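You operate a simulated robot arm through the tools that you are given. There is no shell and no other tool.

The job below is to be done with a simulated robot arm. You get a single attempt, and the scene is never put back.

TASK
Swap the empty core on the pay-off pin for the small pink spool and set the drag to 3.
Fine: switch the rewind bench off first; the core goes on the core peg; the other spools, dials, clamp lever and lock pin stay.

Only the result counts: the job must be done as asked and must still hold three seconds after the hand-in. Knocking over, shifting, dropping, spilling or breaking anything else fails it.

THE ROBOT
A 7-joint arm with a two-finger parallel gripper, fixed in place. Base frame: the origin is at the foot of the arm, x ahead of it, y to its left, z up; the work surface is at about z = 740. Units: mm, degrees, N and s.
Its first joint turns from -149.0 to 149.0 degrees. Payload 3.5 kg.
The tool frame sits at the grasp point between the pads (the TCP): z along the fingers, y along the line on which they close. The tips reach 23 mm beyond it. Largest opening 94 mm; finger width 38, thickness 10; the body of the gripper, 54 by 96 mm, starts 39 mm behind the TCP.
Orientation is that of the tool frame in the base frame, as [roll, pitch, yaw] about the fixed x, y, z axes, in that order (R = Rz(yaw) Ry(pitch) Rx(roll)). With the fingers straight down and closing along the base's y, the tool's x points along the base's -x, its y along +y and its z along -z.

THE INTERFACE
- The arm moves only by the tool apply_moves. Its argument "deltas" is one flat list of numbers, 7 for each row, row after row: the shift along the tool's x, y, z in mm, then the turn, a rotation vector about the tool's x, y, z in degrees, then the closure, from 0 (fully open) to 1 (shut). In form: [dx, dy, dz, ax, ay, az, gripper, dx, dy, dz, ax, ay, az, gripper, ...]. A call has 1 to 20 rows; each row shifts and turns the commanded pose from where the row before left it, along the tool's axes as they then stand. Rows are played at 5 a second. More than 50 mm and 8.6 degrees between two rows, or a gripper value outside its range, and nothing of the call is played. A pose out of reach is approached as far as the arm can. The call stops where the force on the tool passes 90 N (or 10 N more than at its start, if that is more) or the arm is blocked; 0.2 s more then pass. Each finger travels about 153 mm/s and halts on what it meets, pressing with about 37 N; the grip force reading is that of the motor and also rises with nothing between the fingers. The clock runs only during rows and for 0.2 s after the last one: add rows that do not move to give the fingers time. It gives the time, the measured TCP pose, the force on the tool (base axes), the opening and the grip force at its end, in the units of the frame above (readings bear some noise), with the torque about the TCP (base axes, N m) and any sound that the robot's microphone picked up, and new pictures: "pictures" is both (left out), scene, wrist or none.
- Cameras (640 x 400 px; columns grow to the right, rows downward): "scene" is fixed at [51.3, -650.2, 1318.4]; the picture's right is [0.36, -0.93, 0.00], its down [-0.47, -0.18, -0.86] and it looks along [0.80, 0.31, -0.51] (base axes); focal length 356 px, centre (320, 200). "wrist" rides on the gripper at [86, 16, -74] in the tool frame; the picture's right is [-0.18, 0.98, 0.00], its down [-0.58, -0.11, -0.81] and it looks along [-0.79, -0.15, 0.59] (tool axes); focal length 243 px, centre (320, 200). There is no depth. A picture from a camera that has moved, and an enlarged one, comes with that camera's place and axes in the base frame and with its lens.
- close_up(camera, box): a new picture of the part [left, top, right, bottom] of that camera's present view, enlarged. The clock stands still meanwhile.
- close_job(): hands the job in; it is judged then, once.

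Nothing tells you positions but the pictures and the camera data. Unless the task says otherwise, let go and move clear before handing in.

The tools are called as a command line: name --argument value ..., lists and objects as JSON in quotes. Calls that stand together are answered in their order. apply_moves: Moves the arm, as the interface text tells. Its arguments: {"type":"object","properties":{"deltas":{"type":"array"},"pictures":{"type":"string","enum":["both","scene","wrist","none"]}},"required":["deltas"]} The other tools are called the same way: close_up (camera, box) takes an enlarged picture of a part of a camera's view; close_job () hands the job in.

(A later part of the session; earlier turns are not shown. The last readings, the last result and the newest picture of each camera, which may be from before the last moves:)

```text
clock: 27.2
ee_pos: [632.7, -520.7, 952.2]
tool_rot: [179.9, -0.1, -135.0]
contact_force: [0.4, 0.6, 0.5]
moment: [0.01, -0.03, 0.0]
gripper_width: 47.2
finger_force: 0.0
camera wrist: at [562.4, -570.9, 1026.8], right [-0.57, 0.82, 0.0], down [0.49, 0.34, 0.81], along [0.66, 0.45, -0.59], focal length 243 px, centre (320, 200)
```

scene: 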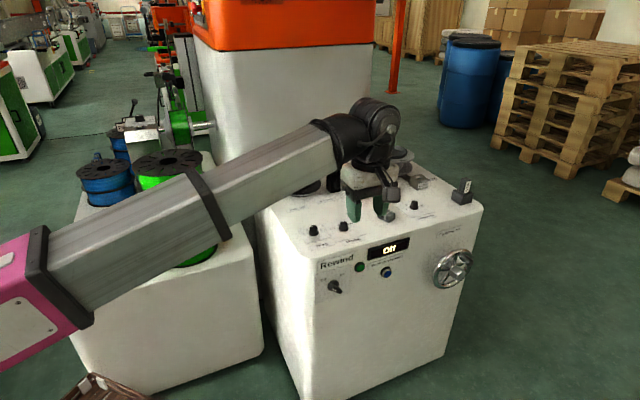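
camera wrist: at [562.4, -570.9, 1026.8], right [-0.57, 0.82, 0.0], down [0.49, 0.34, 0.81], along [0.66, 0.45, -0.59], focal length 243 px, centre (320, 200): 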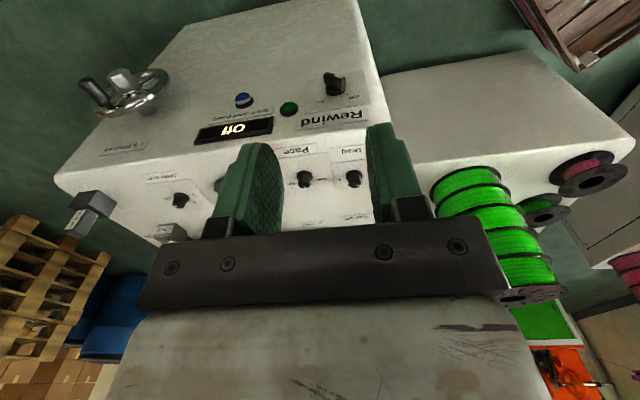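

Tool is down again. I move above the drag dial (786,-343) for a closer look at the pointer and numbers.

apply_moves --deltas '[-39, 2.8, 12, 0, 0, 0, 0.5, -39, 2.8, 12, 0, 0, 0, 0.5, -39, 2.8, 12, 0, 0, 0, 0.5, -39, 2.8, 12, 0, 0, 0, 0.5, -39, 2.8, 12, 0, 0, 0, 0.5, -39, 2.8, 12, 0, 0, 0, 0.5, 0, 0, 0, 0, 0, 0, 0.5]' --pictures "wrist"

close_up --camera "wrist" --box '[270, 0, 400, 90]'

```text
clock: 28.8
ee_pos: [788.1, -342.1, 880.4]
tool_rot: [180.0, 0.0, -135.1]
contact_force: [-1.2, 0.4, 0.7]
moment: [-0.03, 0.0, 0.01]
gripper_width: 47.1
finger_force: 0.1
camera wrist: at [716.4, -392.6, 955.0], right [-0.56, 0.83, 0.0], down [0.49, 0.33, 0.81], along [0.67, 0.46, -0.59], focal length 243 px, centre (320, 200)
```

wrist: 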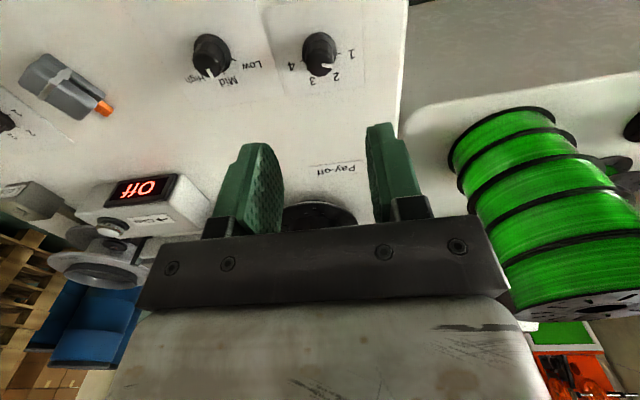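

```text
4.44 times, centred on (335, 45) of wrist
camera zoom: at [716.4, -392.6, 955.0], right [-0.56, 0.83, 0.0], down [0.49, 0.33, 0.81], along [0.67, 0.46, -0.59], focal length 1078 px, centre (253, 889)
```

zoom: 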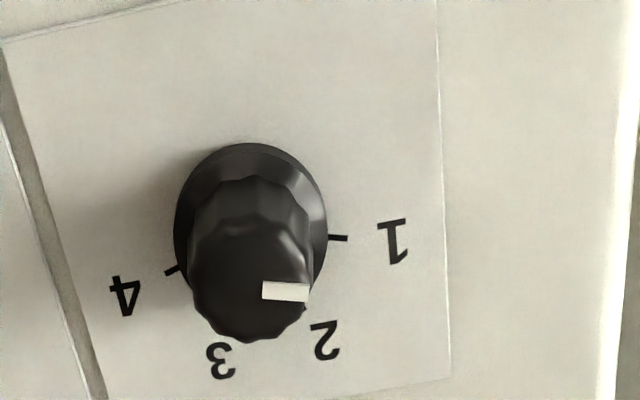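

The scale is clear now: ticks are 45° apart, the pointer is on 1, so 3 is 90° clockwise. I lower onto the dial cap, grip it and turn +90°.

apply_moves --deltas '[0.9, -0.4, 35, 0, 0, 0, 0.5, 0, 0, 35, 0, 0, 0, 0.5, 0, 0, 20, 0, 0, 0, 0.5, 0, 0, 14, 0, 0, 0, 0.5, 0, 0, 0, 0, 0, 0, 0.5]' --pictures "both"

close_up --camera "wrist" --box '[240, 60, 420, 220]'

```text
clock: 30.0
ee_pos: [786.4, -343.5, 777.2]
tool_rot: [180.0, 0.0, -135.0]
contact_force: [-0.8, 0.0, -0.5]
moment: [0.01, -0.01, 0.0]
gripper_width: 46.7
finger_force: 0.0
camera wrist: at [715.4, -394.2, 850.9], right [-0.57, 0.82, 0.0], down [0.49, 0.33, 0.81], along [0.67, 0.46, -0.59], focal length 243 px, centre (320, 200)
```

scene: 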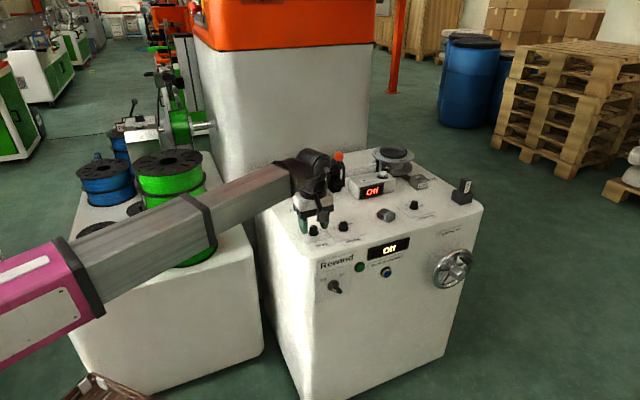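
wrist: 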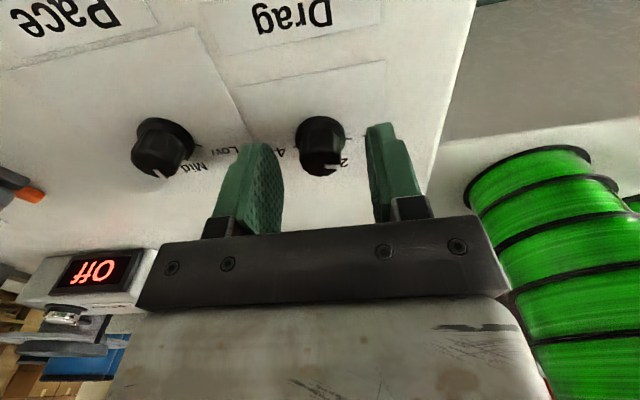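

```text
2.50 times, centred on (330, 140) of wrist
camera zoom: at [715.4, -394.2, 850.9], right [-0.57, 0.82, 0.0], down [0.49, 0.33, 0.81], along [0.67, 0.46, -0.59], focal length 606 px, centre (295, 350)
```

zoom: 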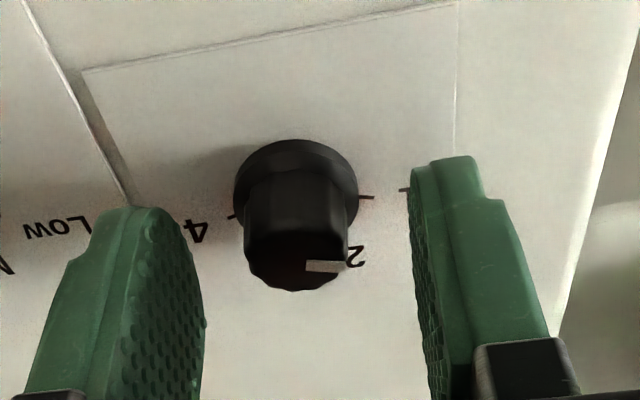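

apply_moves --deltas '[0, 0, 2, 0, 0, 0, 0.6, 0, 0, 0, 0, 0, 0, 0.8, 0, 0, 0, 0, 0, 0, 1, 0, 0, 0, 0, 0, 0, 1, 0, 0, 0, 0, 0, 0, 1]' --pictures "wrist"

```text
clock: 31.2
ee_pos: [787.3, -343.8, 775.9]
tool_rot: [180.0, 0.0, -135.0]
contact_force: [-0.2, -0.4, 1.6]
moment: [0.03, -0.04, -0.09]
gripper_width: 20.9
finger_force: 44.6
camera wrist: at [715.5, -394.2, 848.9], right [-0.57, 0.82, 0.0], down [0.49, 0.33, 0.81], along [0.67, 0.46, -0.59], focal length 243 px, centre (320, 200)
```

wrist: 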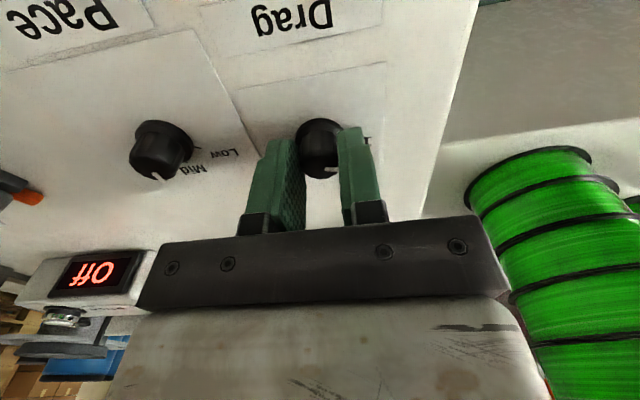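

The cap is held (20.9 mm). I turn it 90° clockwise as seen from above.

apply_moves --deltas '[0, 0, 0, 0, 0, 7.5, 1, 0, 0, 0, 0, 0, 7.5, 1, 0, 0, 0, 0, 0, 7.5, 1, 0, 0, 0, 0, 0, 7.5, 1, 0, 0, 0, 0, 0, 7.5, 1, 0, 0, 0, 0, 0, 7.5, 1, 0, 0, 0, 0, 0, 7.5, 1, 0, 0, 0, 0, 0, 7.5, 1, 0, 0, 0, 0, 0, 7.5, 1, 0, 0, 0, 0, 0, 7.5, 1, 0, 0, 0, 0, 0, 7.5, 1, 0, 0, 0, 0, 0, 7.5, 1, 0, 0, 0, 0, 0, 0, 1, 0, 0, 0, 0, 0, 0, 0.75, 0, 0, 0, 0, 0, 0, 0.5, 0, 0, 0, 0, 0, 0, 0.5, 0, 0, -40, 0, 0, 0, 0.5, 0, 0, -40, 0, 0, 0, 0.5, 0, 0, -40, 0, 0, 0, 0.5, 0, 0, 0, 0, 0, 0, 0.5]' --pictures "both"

close_up --camera "wrist" --box '[250, 0, 400, 110]'

close_up --camera "scene" --box '[295, 210, 375, 260]'

```text
clock: 35.4
ee_pos: [787.4, -344.6, 895.0]
tool_rot: [180.0, -0.1, 135.0]
contact_force: [-0.2, 0.1, 0.1]
moment: [0.01, -0.01, -0.01]
gripper_width: 47.2
finger_force: 0.1
camera wrist: at [738.5, -272.6, 969.5], right [0.82, 0.57, 0.0], down [0.33, -0.49, 0.81], along [0.46, -0.67, -0.59], focal length 243 px, centre (320, 200)
```

scene: 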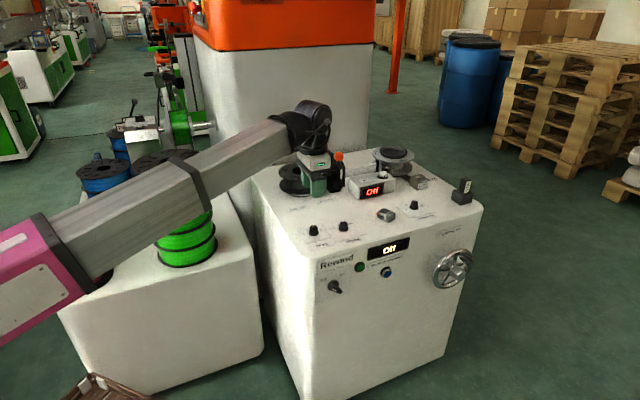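
wrist: 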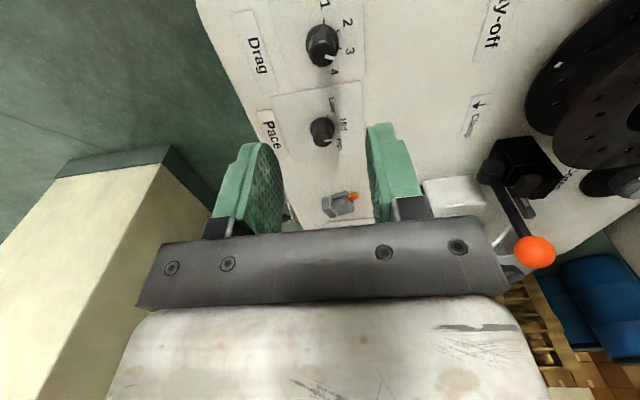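

```text
3.64 times, centred on (325, 55) of wrist
camera zoom: at [738.5, -272.6, 969.5], right [0.82, 0.57, 0.0], down [0.33, -0.49, 0.81], along [0.46, -0.67, -0.59], focal length 882 px, centre (302, 727)
```

zoom: 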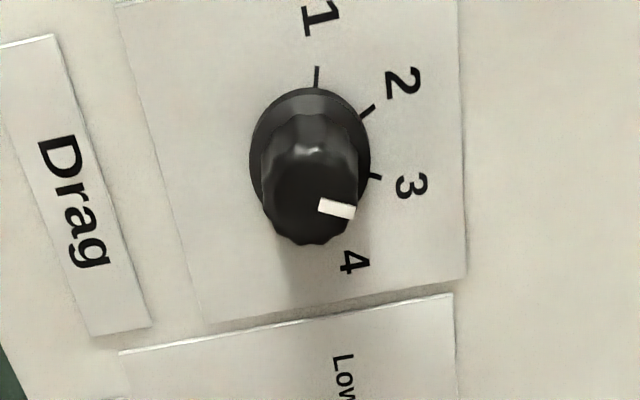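

```text
8.00 times, centred on (335, 235) of scene
camera zoom: at [51.3, -650.2, 1318.4], right [0.36, -0.93, 0.0], down [-0.47, -0.18, -0.86], along [0.8, 0.31, -0.51], focal length 2846 px, centre (200, -80)
```

zoom: 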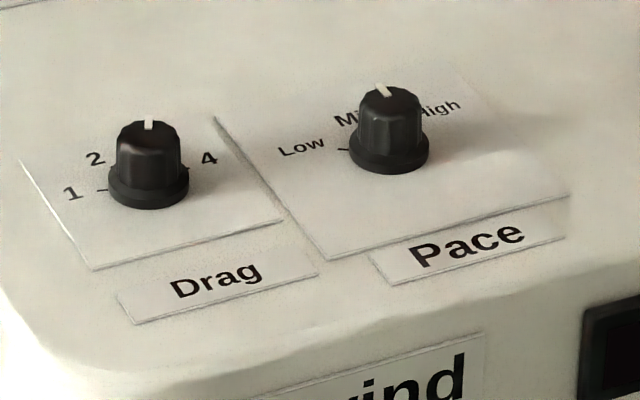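

Drag pointer now sits on 3, and the rewind is off. Next I return to neutral yaw and go above the pay-off core to measure the pin and hole from another viewpoint.

apply_moves --deltas '[0, 0, -11, 0, 0, -7.5, 0.5, 0, 0, -11, 0, 0, -7.5, 0.5, 0, 0, -11, 0, 0, -7.5, 0.5, 0, 0, -11, 0, 0, -7.5, 0.5, 0, 0, -11, 0, 0, -7.5, 0.5, 0, 0, -10, 0, 0, -7.5, 0.5, -39, 22, 0, 0, 0, 0, 0.7, -39, 22, 0, 0, 0, 0, 1, -39, 22, 0, 0, 0, 0, 1, -39, 22, 0, 0, 0, 0, 1, -39, 22, 0, 0, 0, 0, 1, -39, 22, 0, 0, 0, 0, 1, 0, 0, 0, 0, 0, 0, 1]' --pictures "wrist"

close_up --camera "wrist" --box '[220, 0, 440, 140]'

```text
clock: 38.2
ee_pos: [1020.7, -211.8, 959.2]
tool_rot: [180.0, -0.1, 180.0]
contact_force: [-0.1, 0.4, -0.4]
moment: [0.0, -0.01, 0.01]
gripper_width: 0.0
finger_force: 36.9
camera wrist: at [935.4, -196.6, 1033.7], right [0.18, 0.98, 0.0], down [0.58, -0.11, 0.81], along [0.79, -0.15, -0.59], focal length 243 px, centre (320, 200)
```

wrist: 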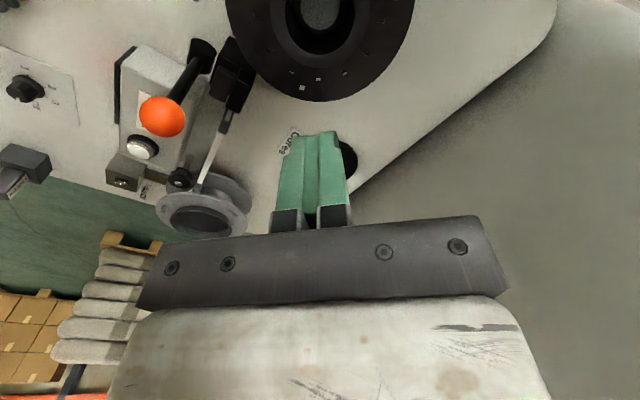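

```text
2.86 times, centred on (330, 70) of wrist
camera zoom: at [935.4, -196.6, 1033.7], right [0.18, 0.98, 0.0], down [0.58, -0.11, 0.81], along [0.79, -0.15, -0.59], focal length 693 px, centre (291, 571)
```

zoom: 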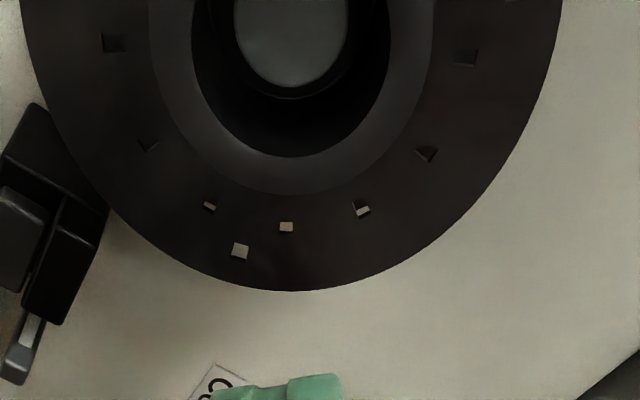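

close_up --camera "wrist" --box '[240, 110, 400, 230]'

close_up --camera "scene" --box '[260, 60, 400, 200]'

```text
3.33 times, centred on (320, 170) of wrist
camera zoom: at [935.4, -196.6, 1033.7], right [0.18, 0.98, 0.0], down [0.58, -0.11, 0.81], along [0.79, -0.15, -0.59], focal length 809 px, centre (320, 300)
```

zoom: 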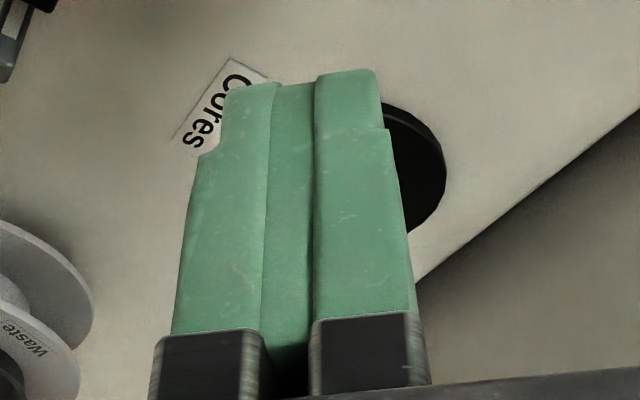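

```text
2.86 times, centred on (330, 130) of scene
camera zoom: at [51.3, -650.2, 1318.4], right [0.36, -0.93, 0.0], down [-0.47, -0.18, -0.86], along [0.8, 0.31, -0.51], focal length 1016 px, centre (291, 400)
```

zoom: 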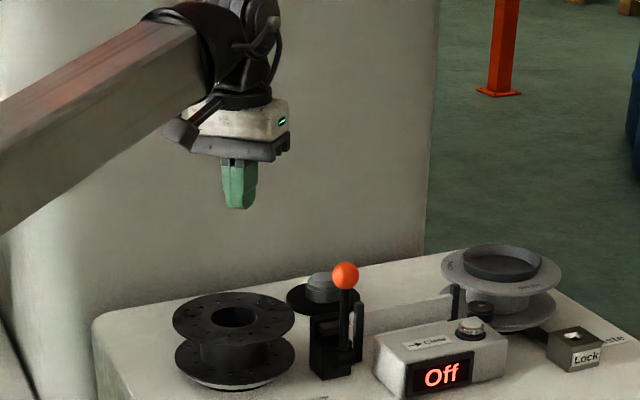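

The hole is 52 mm wide centred at about (1000.4,-208.6), top at z≈812.5, with the pin top about 20 mm lower; closed fingers fit inside. I lower the closed fingers to just above the hole to check the alignment.

apply_moves --deltas '[10.4, 1.6, 30, 0, 0, 0, 1, 10, 1.6, 40, 0, 0, 0, 1, 0, 0, 39, 0, 0, 0, 1, 0, 0, 0, 0, 0, 0, 1]' --pictures "both"

close_up --camera "wrist" --box '[220, 60, 440, 220]'

close_up --camera "scene" --box '[260, 120, 360, 200]'

```text
clock: 39.2
ee_pos: [1001.1, -209.5, 850.1]
tool_rot: [-179.9, 0.0, -180.0]
contact_force: [-1.0, -0.3, -0.1]
moment: [0.0, 0.0, 0.04]
gripper_width: 0.0
finger_force: 36.8
camera wrist: at [915.0, -193.6, 923.9], right [0.18, 0.98, 0.0], down [0.58, -0.11, 0.81], along [0.79, -0.15, -0.59], focal length 243 px, centre (320, 200)
```

scene: 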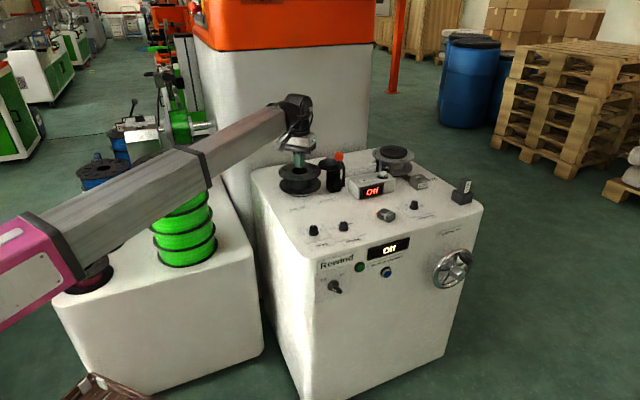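
wrist: 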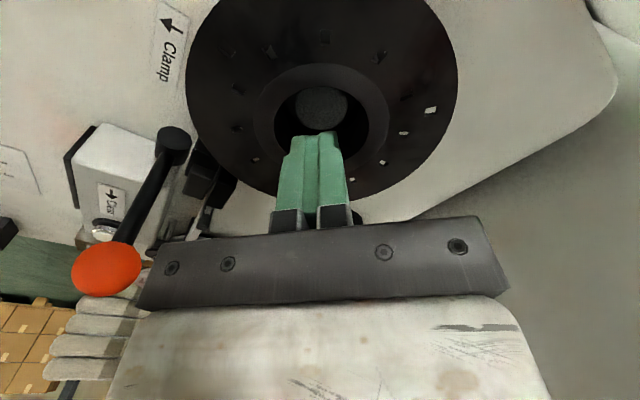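

```text
2.50 times, centred on (330, 140) of wrist
camera zoom: at [915.0, -193.6, 923.9], right [0.18, 0.98, 0.0], down [0.58, -0.11, 0.81], along [0.79, -0.15, -0.59], focal length 606 px, centre (295, 350)
```

zoom: 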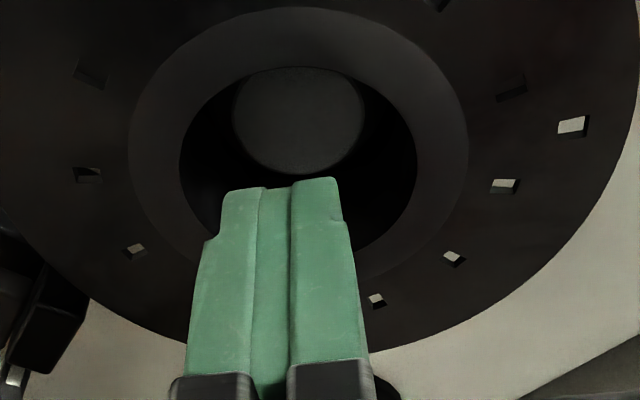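

```text
5.00 times, centred on (310, 160) of scene
camera zoom: at [51.3, -650.2, 1318.4], right [0.36, -0.93, 0.0], down [-0.47, -0.18, -0.86], along [0.8, 0.31, -0.51], focal length 1778 px, centre (370, 400)
```

zoom: 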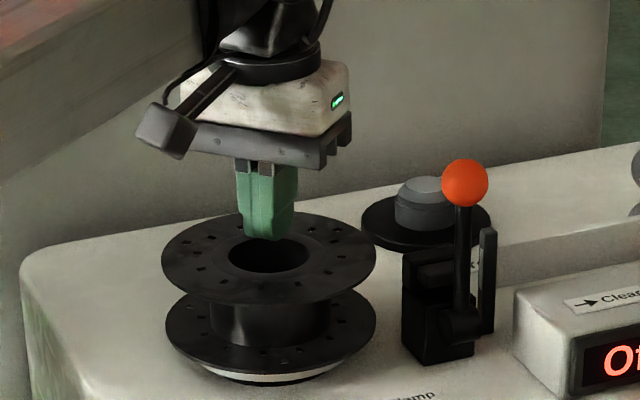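

Alignment is within a millimetre. I insert the closed fingers about 13 mm into the hole.

apply_moves --deltas '[0, 0.7, 14, 0, 0, 0, 1, 0, 0, 8, 0, 0, 0, 1, 0, 0, 5.5, 0, 0, 0, 1, 0, 0, 0, 0, 0, 0, 1]' --pictures "wrist"

close_up --camera "scene" --box '[260, 120, 360, 200]'

```text
clock: 40.2
ee_pos: [1001.4, -208.5, 823.2]
tool_rot: [-180.0, 0.1, 180.0]
contact_force: [-0.9, -0.1, -0.6]
moment: [0.0, -0.05, 0.0]
gripper_width: 0.0
finger_force: 37.2
camera wrist: at [914.7, -193.1, 897.1], right [0.18, 0.98, 0.0], down [0.58, -0.11, 0.81], along [0.79, -0.15, -0.59], focal length 243 px, centre (320, 200)
```

wrist: 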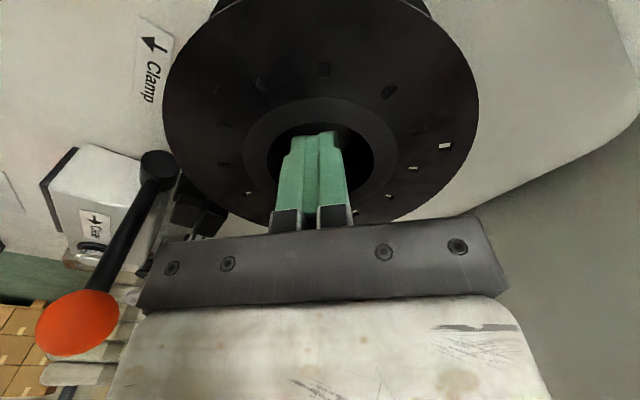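

```text
5.00 times, centred on (310, 160) of scene
camera zoom: at [51.3, -650.2, 1318.4], right [0.36, -0.93, 0.0], down [-0.47, -0.18, -0.86], along [0.8, 0.31, -0.51], focal length 1778 px, centre (370, 400)
```

zoom: 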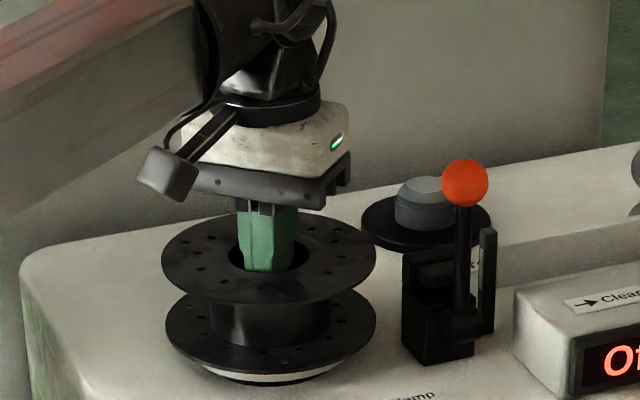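

The fingers are in the hole without contact. Now I open them outward against the hole wall.

apply_moves --deltas '[0, 0, 0, 0, 0, 0, 0.85, 0, 0, 0, 0, 0, 0, 0.6, 0, 0, 0, 0, 0, 0, 0.5, 0, 0, 0, 0, 0, 0, 0.5, 0, 0, 0, 0, 0, 0, 0.5]' --pictures "wrist"

close_up --camera "wrist" --box '[220, 80, 440, 240]'

close_up --camera "scene" --box '[260, 120, 360, 200]'

```text
clock: 41.4
ee_pos: [1000.5, -208.8, 823.4]
tool_rot: [180.0, 0.0, 180.0]
contact_force: [0.0, 1.1, -0.8]
moment: [0.04, 0.0, 0.0]
gripper_width: 19.9
finger_force: 0.0
camera wrist: at [914.8, -193.0, 897.1], right [0.18, 0.98, 0.0], down [0.58, -0.11, 0.81], along [0.79, -0.15, -0.59], focal length 243 px, centre (320, 200)
```

wrist: 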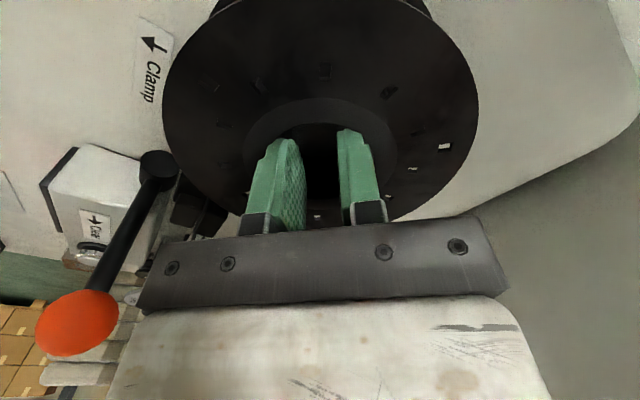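

```text
2.50 times, centred on (330, 160) of wrist
camera zoom: at [914.8, -193.0, 897.1], right [0.18, 0.98, 0.0], down [0.58, -0.11, 0.81], along [0.79, -0.15, -0.59], focal length 606 px, centre (295, 300)
```

zoom: 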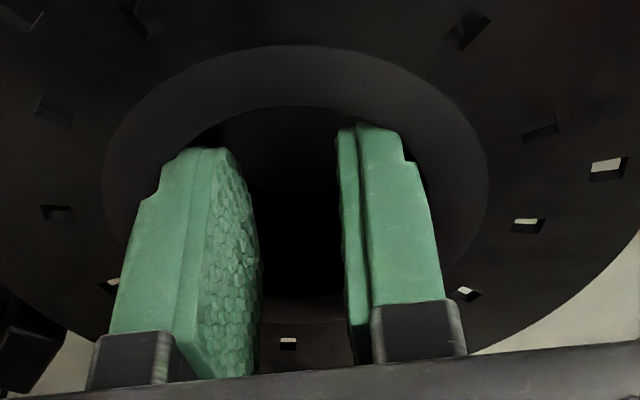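

```text
5.00 times, centred on (310, 160) of scene
camera zoom: at [51.3, -650.2, 1318.4], right [0.36, -0.93, 0.0], down [-0.47, -0.18, -0.86], along [0.8, 0.31, -0.51], focal length 1778 px, centre (370, 400)
```

zoom: 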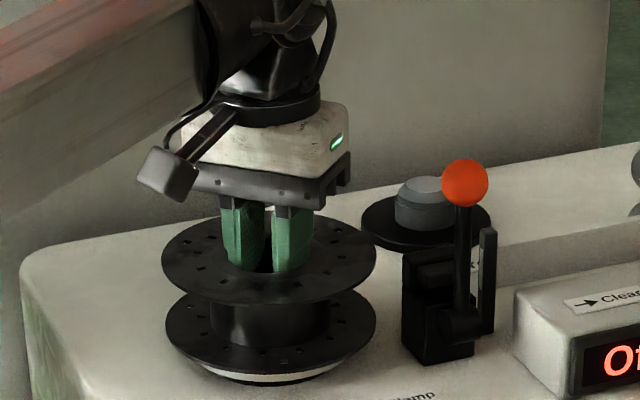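

The fingers halted at 19.9 mm against the wall. I command full opening for maximum hold and lift 6 mm to test the grip.

apply_moves --deltas '[0, 0, 0, 0, 0, 0, 0.2, 0, 0, 0, 0, 0, 0, 0, 0, 0, -3, 0, 0, 0, 0, 0, 0, -3, 0, 0, 0, 0, 0, 0, 0, 0, 0, 0, 0]' --pictures "wrist"

close_up --camera "scene" --box '[260, 120, 360, 200]'

```text
clock: 42.6
ee_pos: [1000.5, -208.9, 828.8]
tool_rot: [-179.9, 0.0, 179.9]
contact_force: [0.2, 0.3, -1.9]
moment: [0.01, 0.0, 0.0]
gripper_width: 20.6
finger_force: 0.1
camera wrist: at [915.3, -193.2, 903.0], right [0.18, 0.98, 0.0], down [0.58, -0.11, 0.81], along [0.79, -0.15, -0.59], focal length 243 px, centre (320, 200)
```

wrist: 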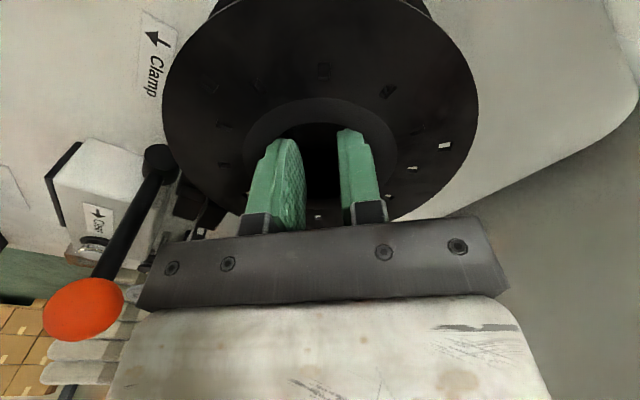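

```text
5.00 times, centred on (310, 160) of scene
camera zoom: at [51.3, -650.2, 1318.4], right [0.36, -0.93, 0.0], down [-0.47, -0.18, -0.86], along [0.8, 0.31, -0.51], focal length 1778 px, centre (370, 400)
```

zoom: 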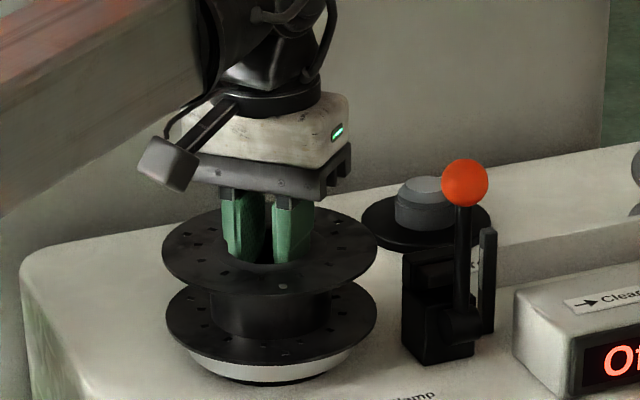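

The core lifts cleanly with the tool (about 2 N, width steady). I raise it higher in steps and check that the hold stays steady.

apply_moves --deltas '[0, 0, -10, 0, 0, 0, 0, 0, 0, -15, 0, 0, 0, 0, 0, 0, -15, 0, 0, 0, 0, 0, 0, 0, 0, 0, 0, 0]' --pictures "wrist"

close_up --camera "scene" --box '[260, 100, 360, 200]'

```text
clock: 43.6
ee_pos: [1001.6, -208.2, 868.1]
tool_rot: [180.0, -0.1, -180.0]
contact_force: [-0.4, 0.0, -1.4]
moment: [-0.02, 0.0, 0.01]
gripper_width: 20.6
finger_force: 0.0
camera wrist: at [915.3, -193.0, 943.0], right [0.18, 0.98, 0.0], down [0.58, -0.11, 0.81], along [0.79, -0.15, -0.59], focal length 243 px, centre (320, 200)
```

wrist: 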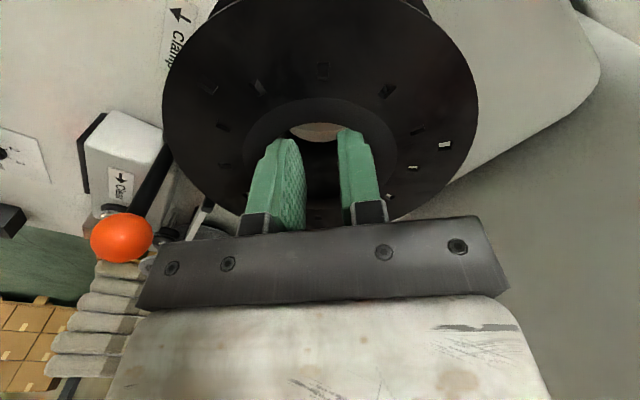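

```text
4.00 times, centred on (310, 150) of scene
camera zoom: at [51.3, -650.2, 1318.4], right [0.36, -0.93, 0.0], down [-0.47, -0.18, -0.86], along [0.8, 0.31, -0.51], focal length 1423 px, centre (360, 400)
```

zoom: 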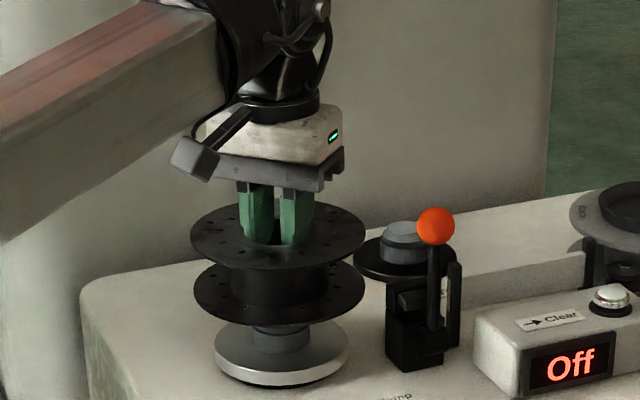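

Hold is solid. I raise the core well above the clamp and move sideways so the wrist camera can see the core peg past the flange.

apply_moves --deltas '[0, 0, -33, 0, 0, 0, 0, 0, 0, -33, 0, 0, 0, 0, 0, 0, -33, 0, 0, 0, 0, 0, 0, -33, 0, 0, 0, 0, -25, -35, 0, 0, 0, 0, 0, -25, -35, 0, 0, 0, 0, 0, -25, -35, 0, 0, 0, 0, 0, -25, -35, 0, 0, 0, 0, 0, -25, -35, 0, 0, 0, 0, 0, -25, -35, 0, 0, 0, 0, 0, 0, 0, 0, 0, 0, 0, 0]' --pictures "both"

close_up --camera "wrist" --box '[400, 0, 600, 120]'

```text
clock: 46.0
ee_pos: [1150.9, -418.3, 1001.7]
tool_rot: [180.0, -0.1, -180.0]
contact_force: [0.5, 0.5, -1.4]
moment: [0.0, 0.0, -0.02]
gripper_width: 20.6
finger_force: 0.2
camera wrist: at [1065.1, -402.9, 1075.4], right [0.18, 0.98, 0.0], down [0.58, -0.11, 0.81], along [0.79, -0.15, -0.59], focal length 243 px, centre (320, 200)
```

scene: 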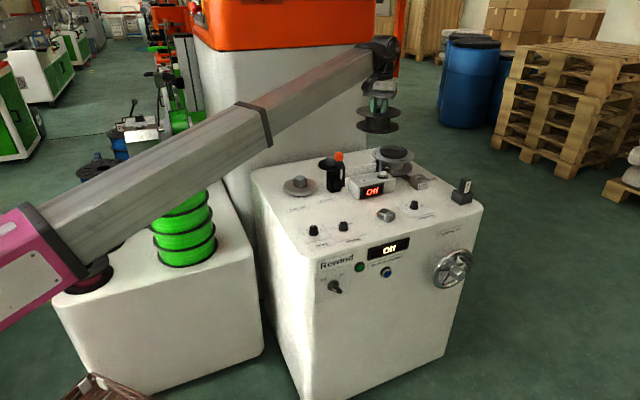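
wrist: 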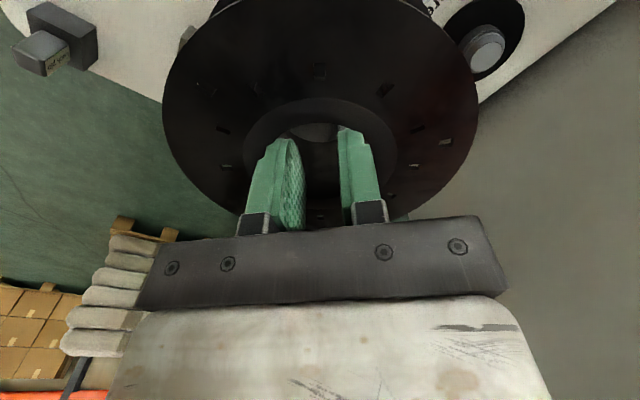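

```text
3.20 times, centred on (500, 60) of wrist
camera zoom: at [1065.1, -402.9, 1075.4], right [0.18, 0.98, 0.0], down [0.58, -0.11, 0.81], along [0.79, -0.15, -0.59], focal length 776 px, centre (-256, 648)
```

zoom: 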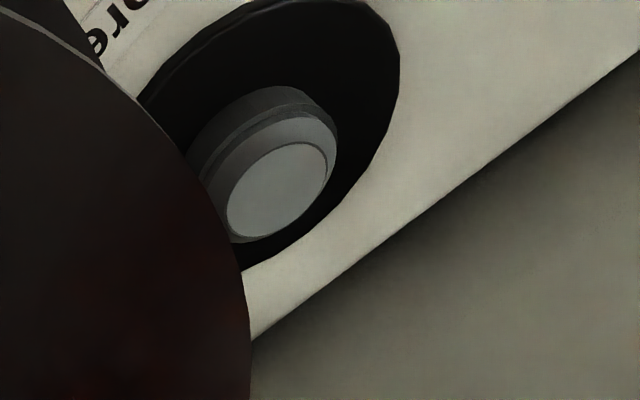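

Triangulating two wrist views puts the core-peg top at (1227.0,-236.7,775.7), consistent to a fraction of a millimetre. I carry the core above it and partly descend to check the alignment through the hole.

apply_moves --deltas '[-15.2, 36.3, 0, 0, 0, 0, 0, -15.2, 36.3, 0, 0, 0, 0, 0, -15.2, 36.3, 0, 0, 0, 0, 0, -15.2, 36.3, 0, 0, 0, 0, 0, -15.2, 36.3, 0, 0, 0, 0, 0, 0, 0, 0, 0, 0, 0, 0, 0, 0, 30, 0, 0, 0, 0, 0, 0, 30, 0, 0, 0, 0, 0, 0, 30, 0, 0, 0, 0, 0, 0, 30, 0, 0, 0, 0, 0, 0, 0, 0, 0, 0, 0]' --pictures "both"

close_up --camera "wrist" --box '[240, 60, 420, 240]'

close_up --camera "scene" --box '[270, 90, 390, 200]'

```text
clock: 48.4
ee_pos: [1226.8, -236.7, 881.0]
tool_rot: [-180.0, 0.1, 180.0]
contact_force: [-0.4, -0.1, -0.7]
moment: [0.01, -0.03, 0.01]
gripper_width: 21.2
finger_force: 0.1
camera wrist: at [1141.8, -221.1, 954.4], right [0.18, 0.98, 0.0], down [0.58, -0.11, 0.81], along [0.79, -0.15, -0.59], focal length 243 px, centre (320, 200)
```

scene: 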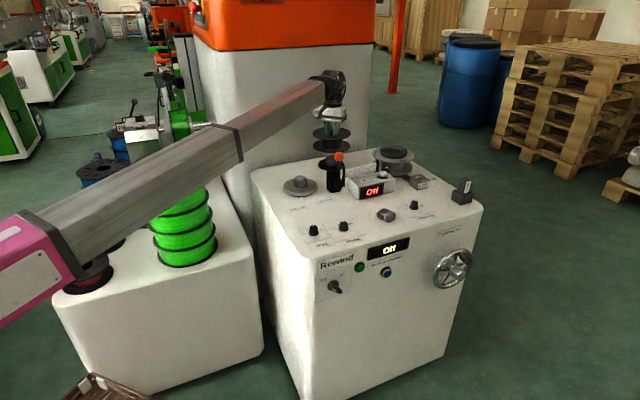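
wrist: 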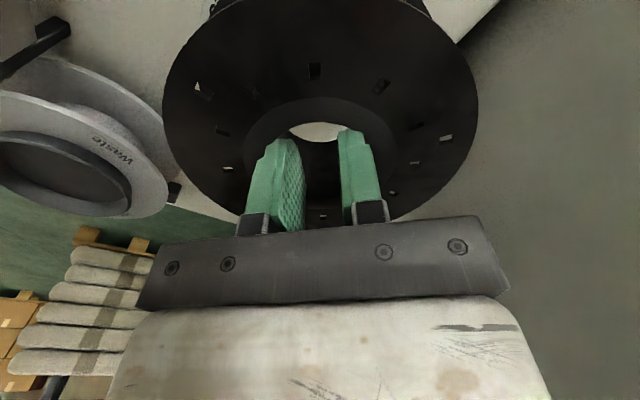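

```text
2.22 times, centred on (330, 150) of wrist
camera zoom: at [1141.8, -221.1, 954.4], right [0.18, 0.98, 0.0], down [0.58, -0.11, 0.81], along [0.79, -0.15, -0.59], focal length 539 px, centre (298, 311)
```

zoom: 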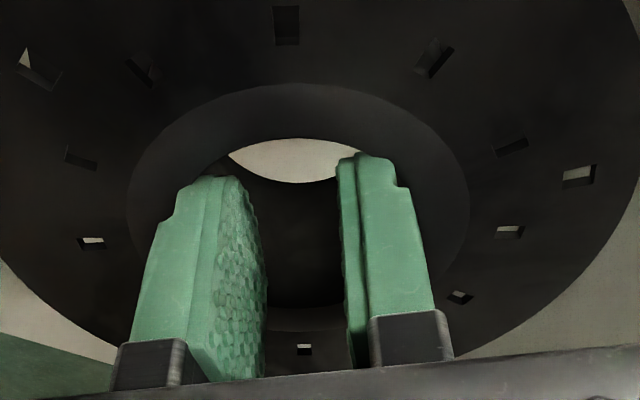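

```text
3.64 times, centred on (330, 145) of scene
camera zoom: at [51.3, -650.2, 1318.4], right [0.36, -0.93, 0.0], down [-0.47, -0.18, -0.86], along [0.8, 0.31, -0.51], focal length 1293 px, centre (284, 400)
```

zoom: 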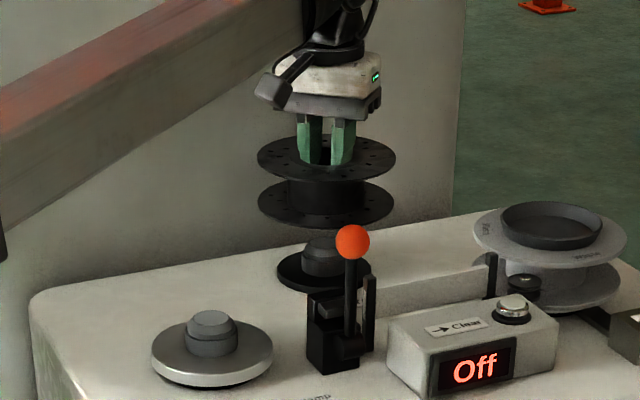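

The core hangs right over the peg. I descend in small steps watching the force.

apply_moves --deltas '[0, 0, 15, 0, 0, 0, 0, 0, 0, 10, 0, 0, 0, 0, 0, 0, 8, 0, 0, 0, 0, 0, 0, 6, 0, 0, 0, 0, 0, 0, 0, 0, 0, 0, 0]' --pictures "wrist"

close_up --camera "wrist" --box '[240, 60, 420, 240]'

close_up --camera "scene" --box '[270, 90, 390, 200]'

```text
clock: 49.6
ee_pos: [1227.0, -236.6, 843.1]
tool_rot: [-180.0, 0.1, -180.0]
contact_force: [-0.3, -1.0, -1.6]
moment: [0.01, -0.03, 0.0]
gripper_width: 21.6
finger_force: 0.0
camera wrist: at [1141.2, -221.0, 916.3], right [0.18, 0.98, 0.0], down [0.58, -0.11, 0.81], along [0.79, -0.15, -0.59], focal length 243 px, centre (320, 200)
```

wrist: 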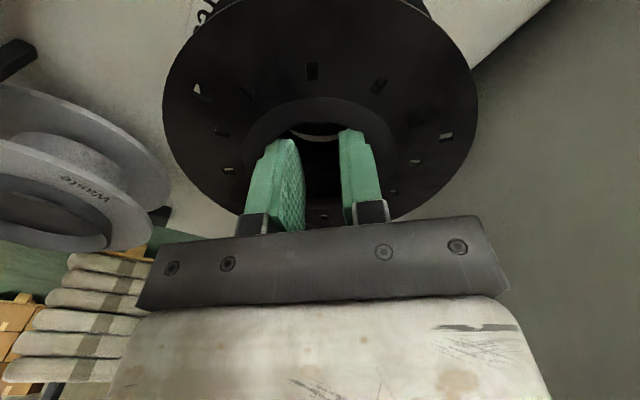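

```text
2.22 times, centred on (330, 150) of wrist
camera zoom: at [1141.2, -221.0, 916.3], right [0.18, 0.98, 0.0], down [0.58, -0.11, 0.81], along [0.79, -0.15, -0.59], focal length 539 px, centre (298, 311)
```

zoom: 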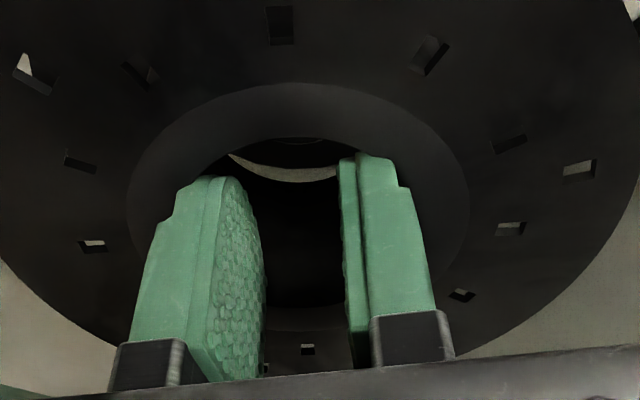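

```text
3.64 times, centred on (330, 145) of scene
camera zoom: at [51.3, -650.2, 1318.4], right [0.36, -0.93, 0.0], down [-0.47, -0.18, -0.86], along [0.8, 0.31, -0.51], focal length 1293 px, centre (284, 400)
```

zoom: 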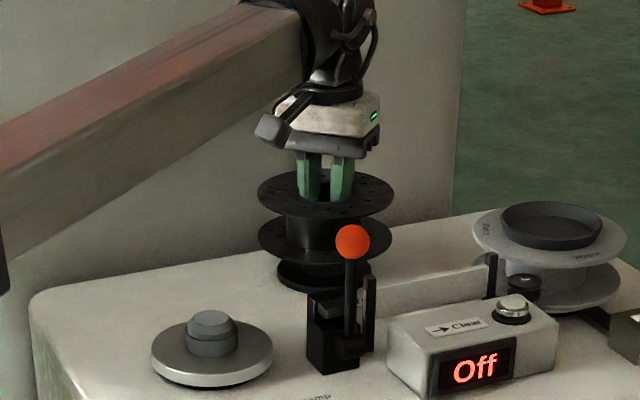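

apply_moves --deltas '[0, 0, 6, 0, 0, 0, 0, 0, 0, 5, 0, 0, 0, 0, 0, 0, 4, 0, 0, 0, 0, 0, 0, 0, 0, 0, 0, 0]' --pictures "wrist"

close_up --camera "scene" --box '[290, 110, 370, 180]'

```text
clock: 50.6
ee_pos: [1227.0, -235.6, 827.9]
tool_rot: [-180.0, 0.0, -180.0]
contact_force: [-0.4, -0.3, -1.4]
moment: [0.03, -0.01, 0.02]
gripper_width: 21.7
finger_force: 0.0
camera wrist: at [1141.2, -221.2, 901.1], right [0.18, 0.98, 0.0], down [0.58, -0.11, 0.81], along [0.79, -0.15, -0.59], focal length 243 px, centre (320, 200)
```

wrist: 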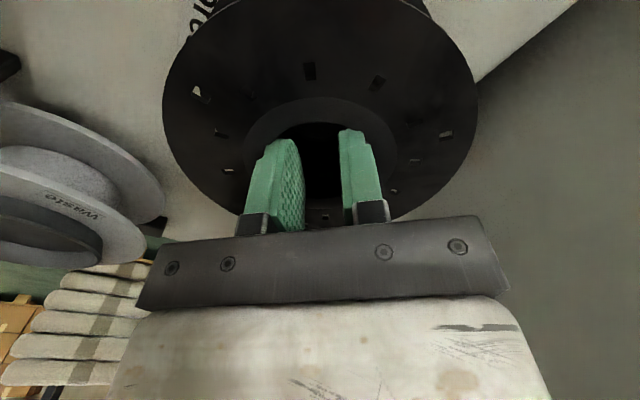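

```text
5.71 times, centred on (330, 145) of scene
camera zoom: at [51.3, -650.2, 1318.4], right [0.36, -0.93, 0.0], down [-0.47, -0.18, -0.86], along [0.8, 0.31, -0.51], focal length 2032 px, centre (263, 514)
```

zoom: 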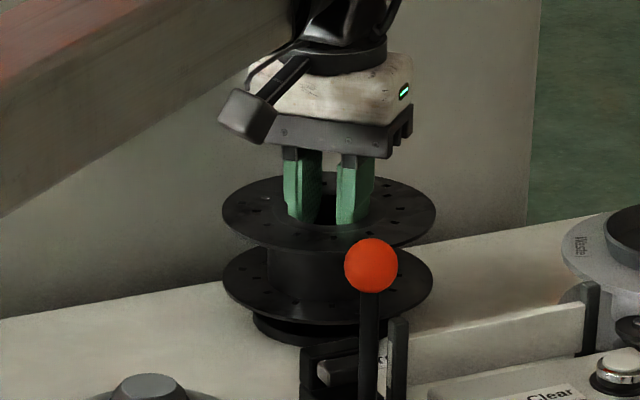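

apply_moves --deltas '[0, 0, 3, 0, 0, 0, 0, 0, 0, 3, 0, 0, 0, 0, 0, 0, 0, 0, 0, 0, 0]' --pictures "none"

close_up --camera "scene" --box '[290, 110, 370, 180]'

```text
clock: 51.4
ee_pos: [1227.8, -236.3, 822.2]
tool_rot: [-179.9, -0.1, 180.0]
contact_force: [-0.1, 1.3, -1.8]
moment: [-0.04, -0.01, -0.02]
gripper_width: 21.8
finger_force: 0.1
```

```text
5.71 times, centred on (330, 145) of scene
camera zoom: at [51.3, -650.2, 1318.4], right [0.36, -0.93, 0.0], down [-0.47, -0.18, -0.86], along [0.8, 0.31, -0.51], focal length 2032 px, centre (263, 514)
```

zoom: 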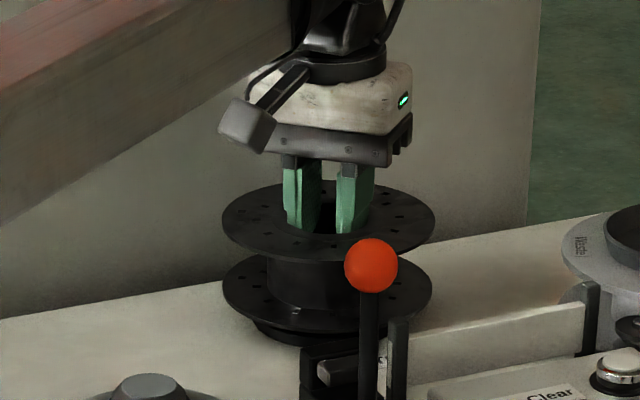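

apply_moves --deltas '[0, 0, 2, 0, 0, 0, 0, 0, 0, 2, 0, 0, 0, 0, 0, 0, 0, 0, 0, 0, 0]' --pictures "none"

close_up --camera "scene" --box '[290, 110, 370, 180]'

```text
clock: 52.2
ee_pos: [1227.1, -236.3, 816.1]
tool_rot: [-180.0, 0.0, 180.0]
contact_force: [-0.9, -0.4, -1.5]
moment: [-0.02, -0.02, -0.02]
gripper_width: 22.0
finger_force: 0.2
```

```text
5.71 times, centred on (330, 145) of scene
camera zoom: at [51.3, -650.2, 1318.4], right [0.36, -0.93, 0.0], down [-0.47, -0.18, -0.86], along [0.8, 0.31, -0.51], focal length 2032 px, centre (263, 514)
```

zoom: 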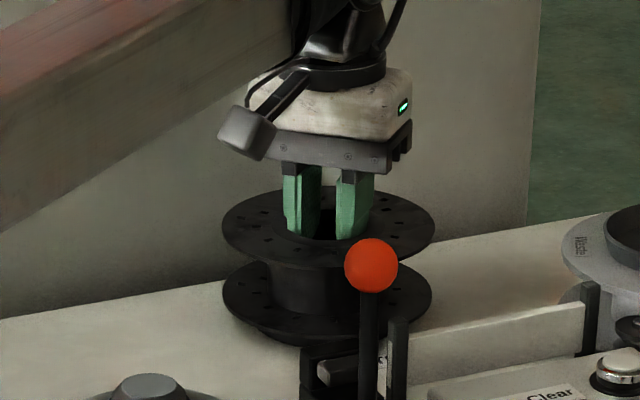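

apply_moves --deltas '[0, 0, 2, 0, 0, 0, 0, 0, 0, 0, 0, 0, 0, 0]' --pictures "none"

apply_moves --deltas '[0, 0, 1.5, 0, 0, 0, 0, 0, 0, 0, 0, 0, 0, 0]' --pictures "none"

close_up --camera "scene" --box '[290, 110, 370, 180]'

```text
clock: 52.8
ee_pos: [1227.2, -236.3, 815.0]
tool_rot: [-180.0, 0.0, 180.0]
contact_force: [0.3, -0.7, -1.9]
moment: [0.0, 0.0, 0.0]
gripper_width: 22.0
finger_force: 0.1
```

```text
clock: 53.4
ee_pos: [1226.1, -235.7, 813.6]
tool_rot: [-179.9, 0.0, 180.0]
contact_force: [-0.5, -0.3, -1.7]
moment: [0.0, 0.01, 0.0]
gripper_width: 22.2
finger_force: 0.0
```

```text
5.71 times, centred on (330, 145) of scene
camera zoom: at [51.3, -650.2, 1318.4], right [0.36, -0.93, 0.0], down [-0.47, -0.18, -0.86], along [0.8, 0.31, -0.51], focal length 2032 px, centre (263, 514)
```

zoom: 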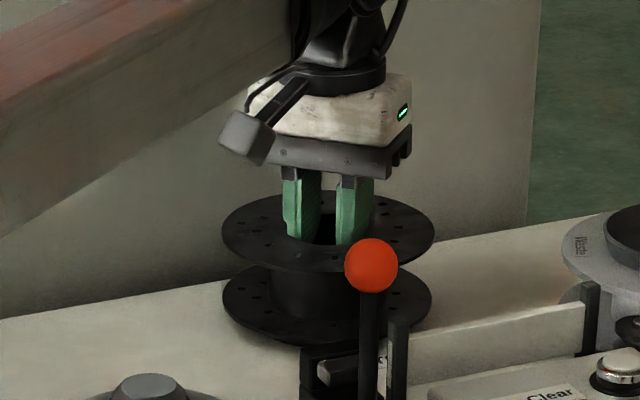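

apply_moves --deltas '[0, 0, 1.5, 0, 0, 0, 0, 0, 0, 0, 0, 0, 0, 0]' --pictures "none"

apply_moves --deltas '[0, 0, 1.5, 0, 0, 0, 0, 0, 0, 0, 0, 0, 0, 0]' --pictures "none"

close_up --camera "scene" --box '[290, 110, 370, 180]'

```text
clock: 54.0
ee_pos: [1225.8, -235.9, 811.8]
tool_rot: [-180.0, 0.0, -180.0]
contact_force: [-0.4, 0.0, -0.8]
moment: [-0.02, 0.01, 0.0]
gripper_width: 22.2
finger_force: 0.0
```

```text
clock: 54.6
ee_pos: [1226.1, -235.9, 811.9]
tool_rot: [-180.0, 0.0, 180.0]
contact_force: [-1.0, 0.1, 4.5]
moment: [-0.01, -0.01, -0.01]
gripper_width: 22.0
finger_force: 0.1
```

```text
5.71 times, centred on (330, 145) of scene
camera zoom: at [51.3, -650.2, 1318.4], right [0.36, -0.93, 0.0], down [-0.47, -0.18, -0.86], along [0.8, 0.31, -0.51], focal length 2032 px, centre (263, 514)
```

zoom: 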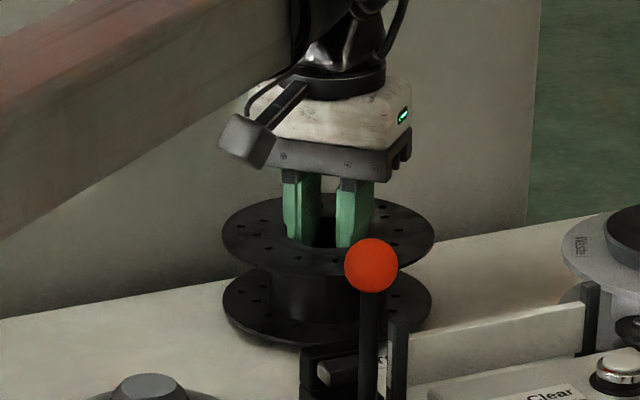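

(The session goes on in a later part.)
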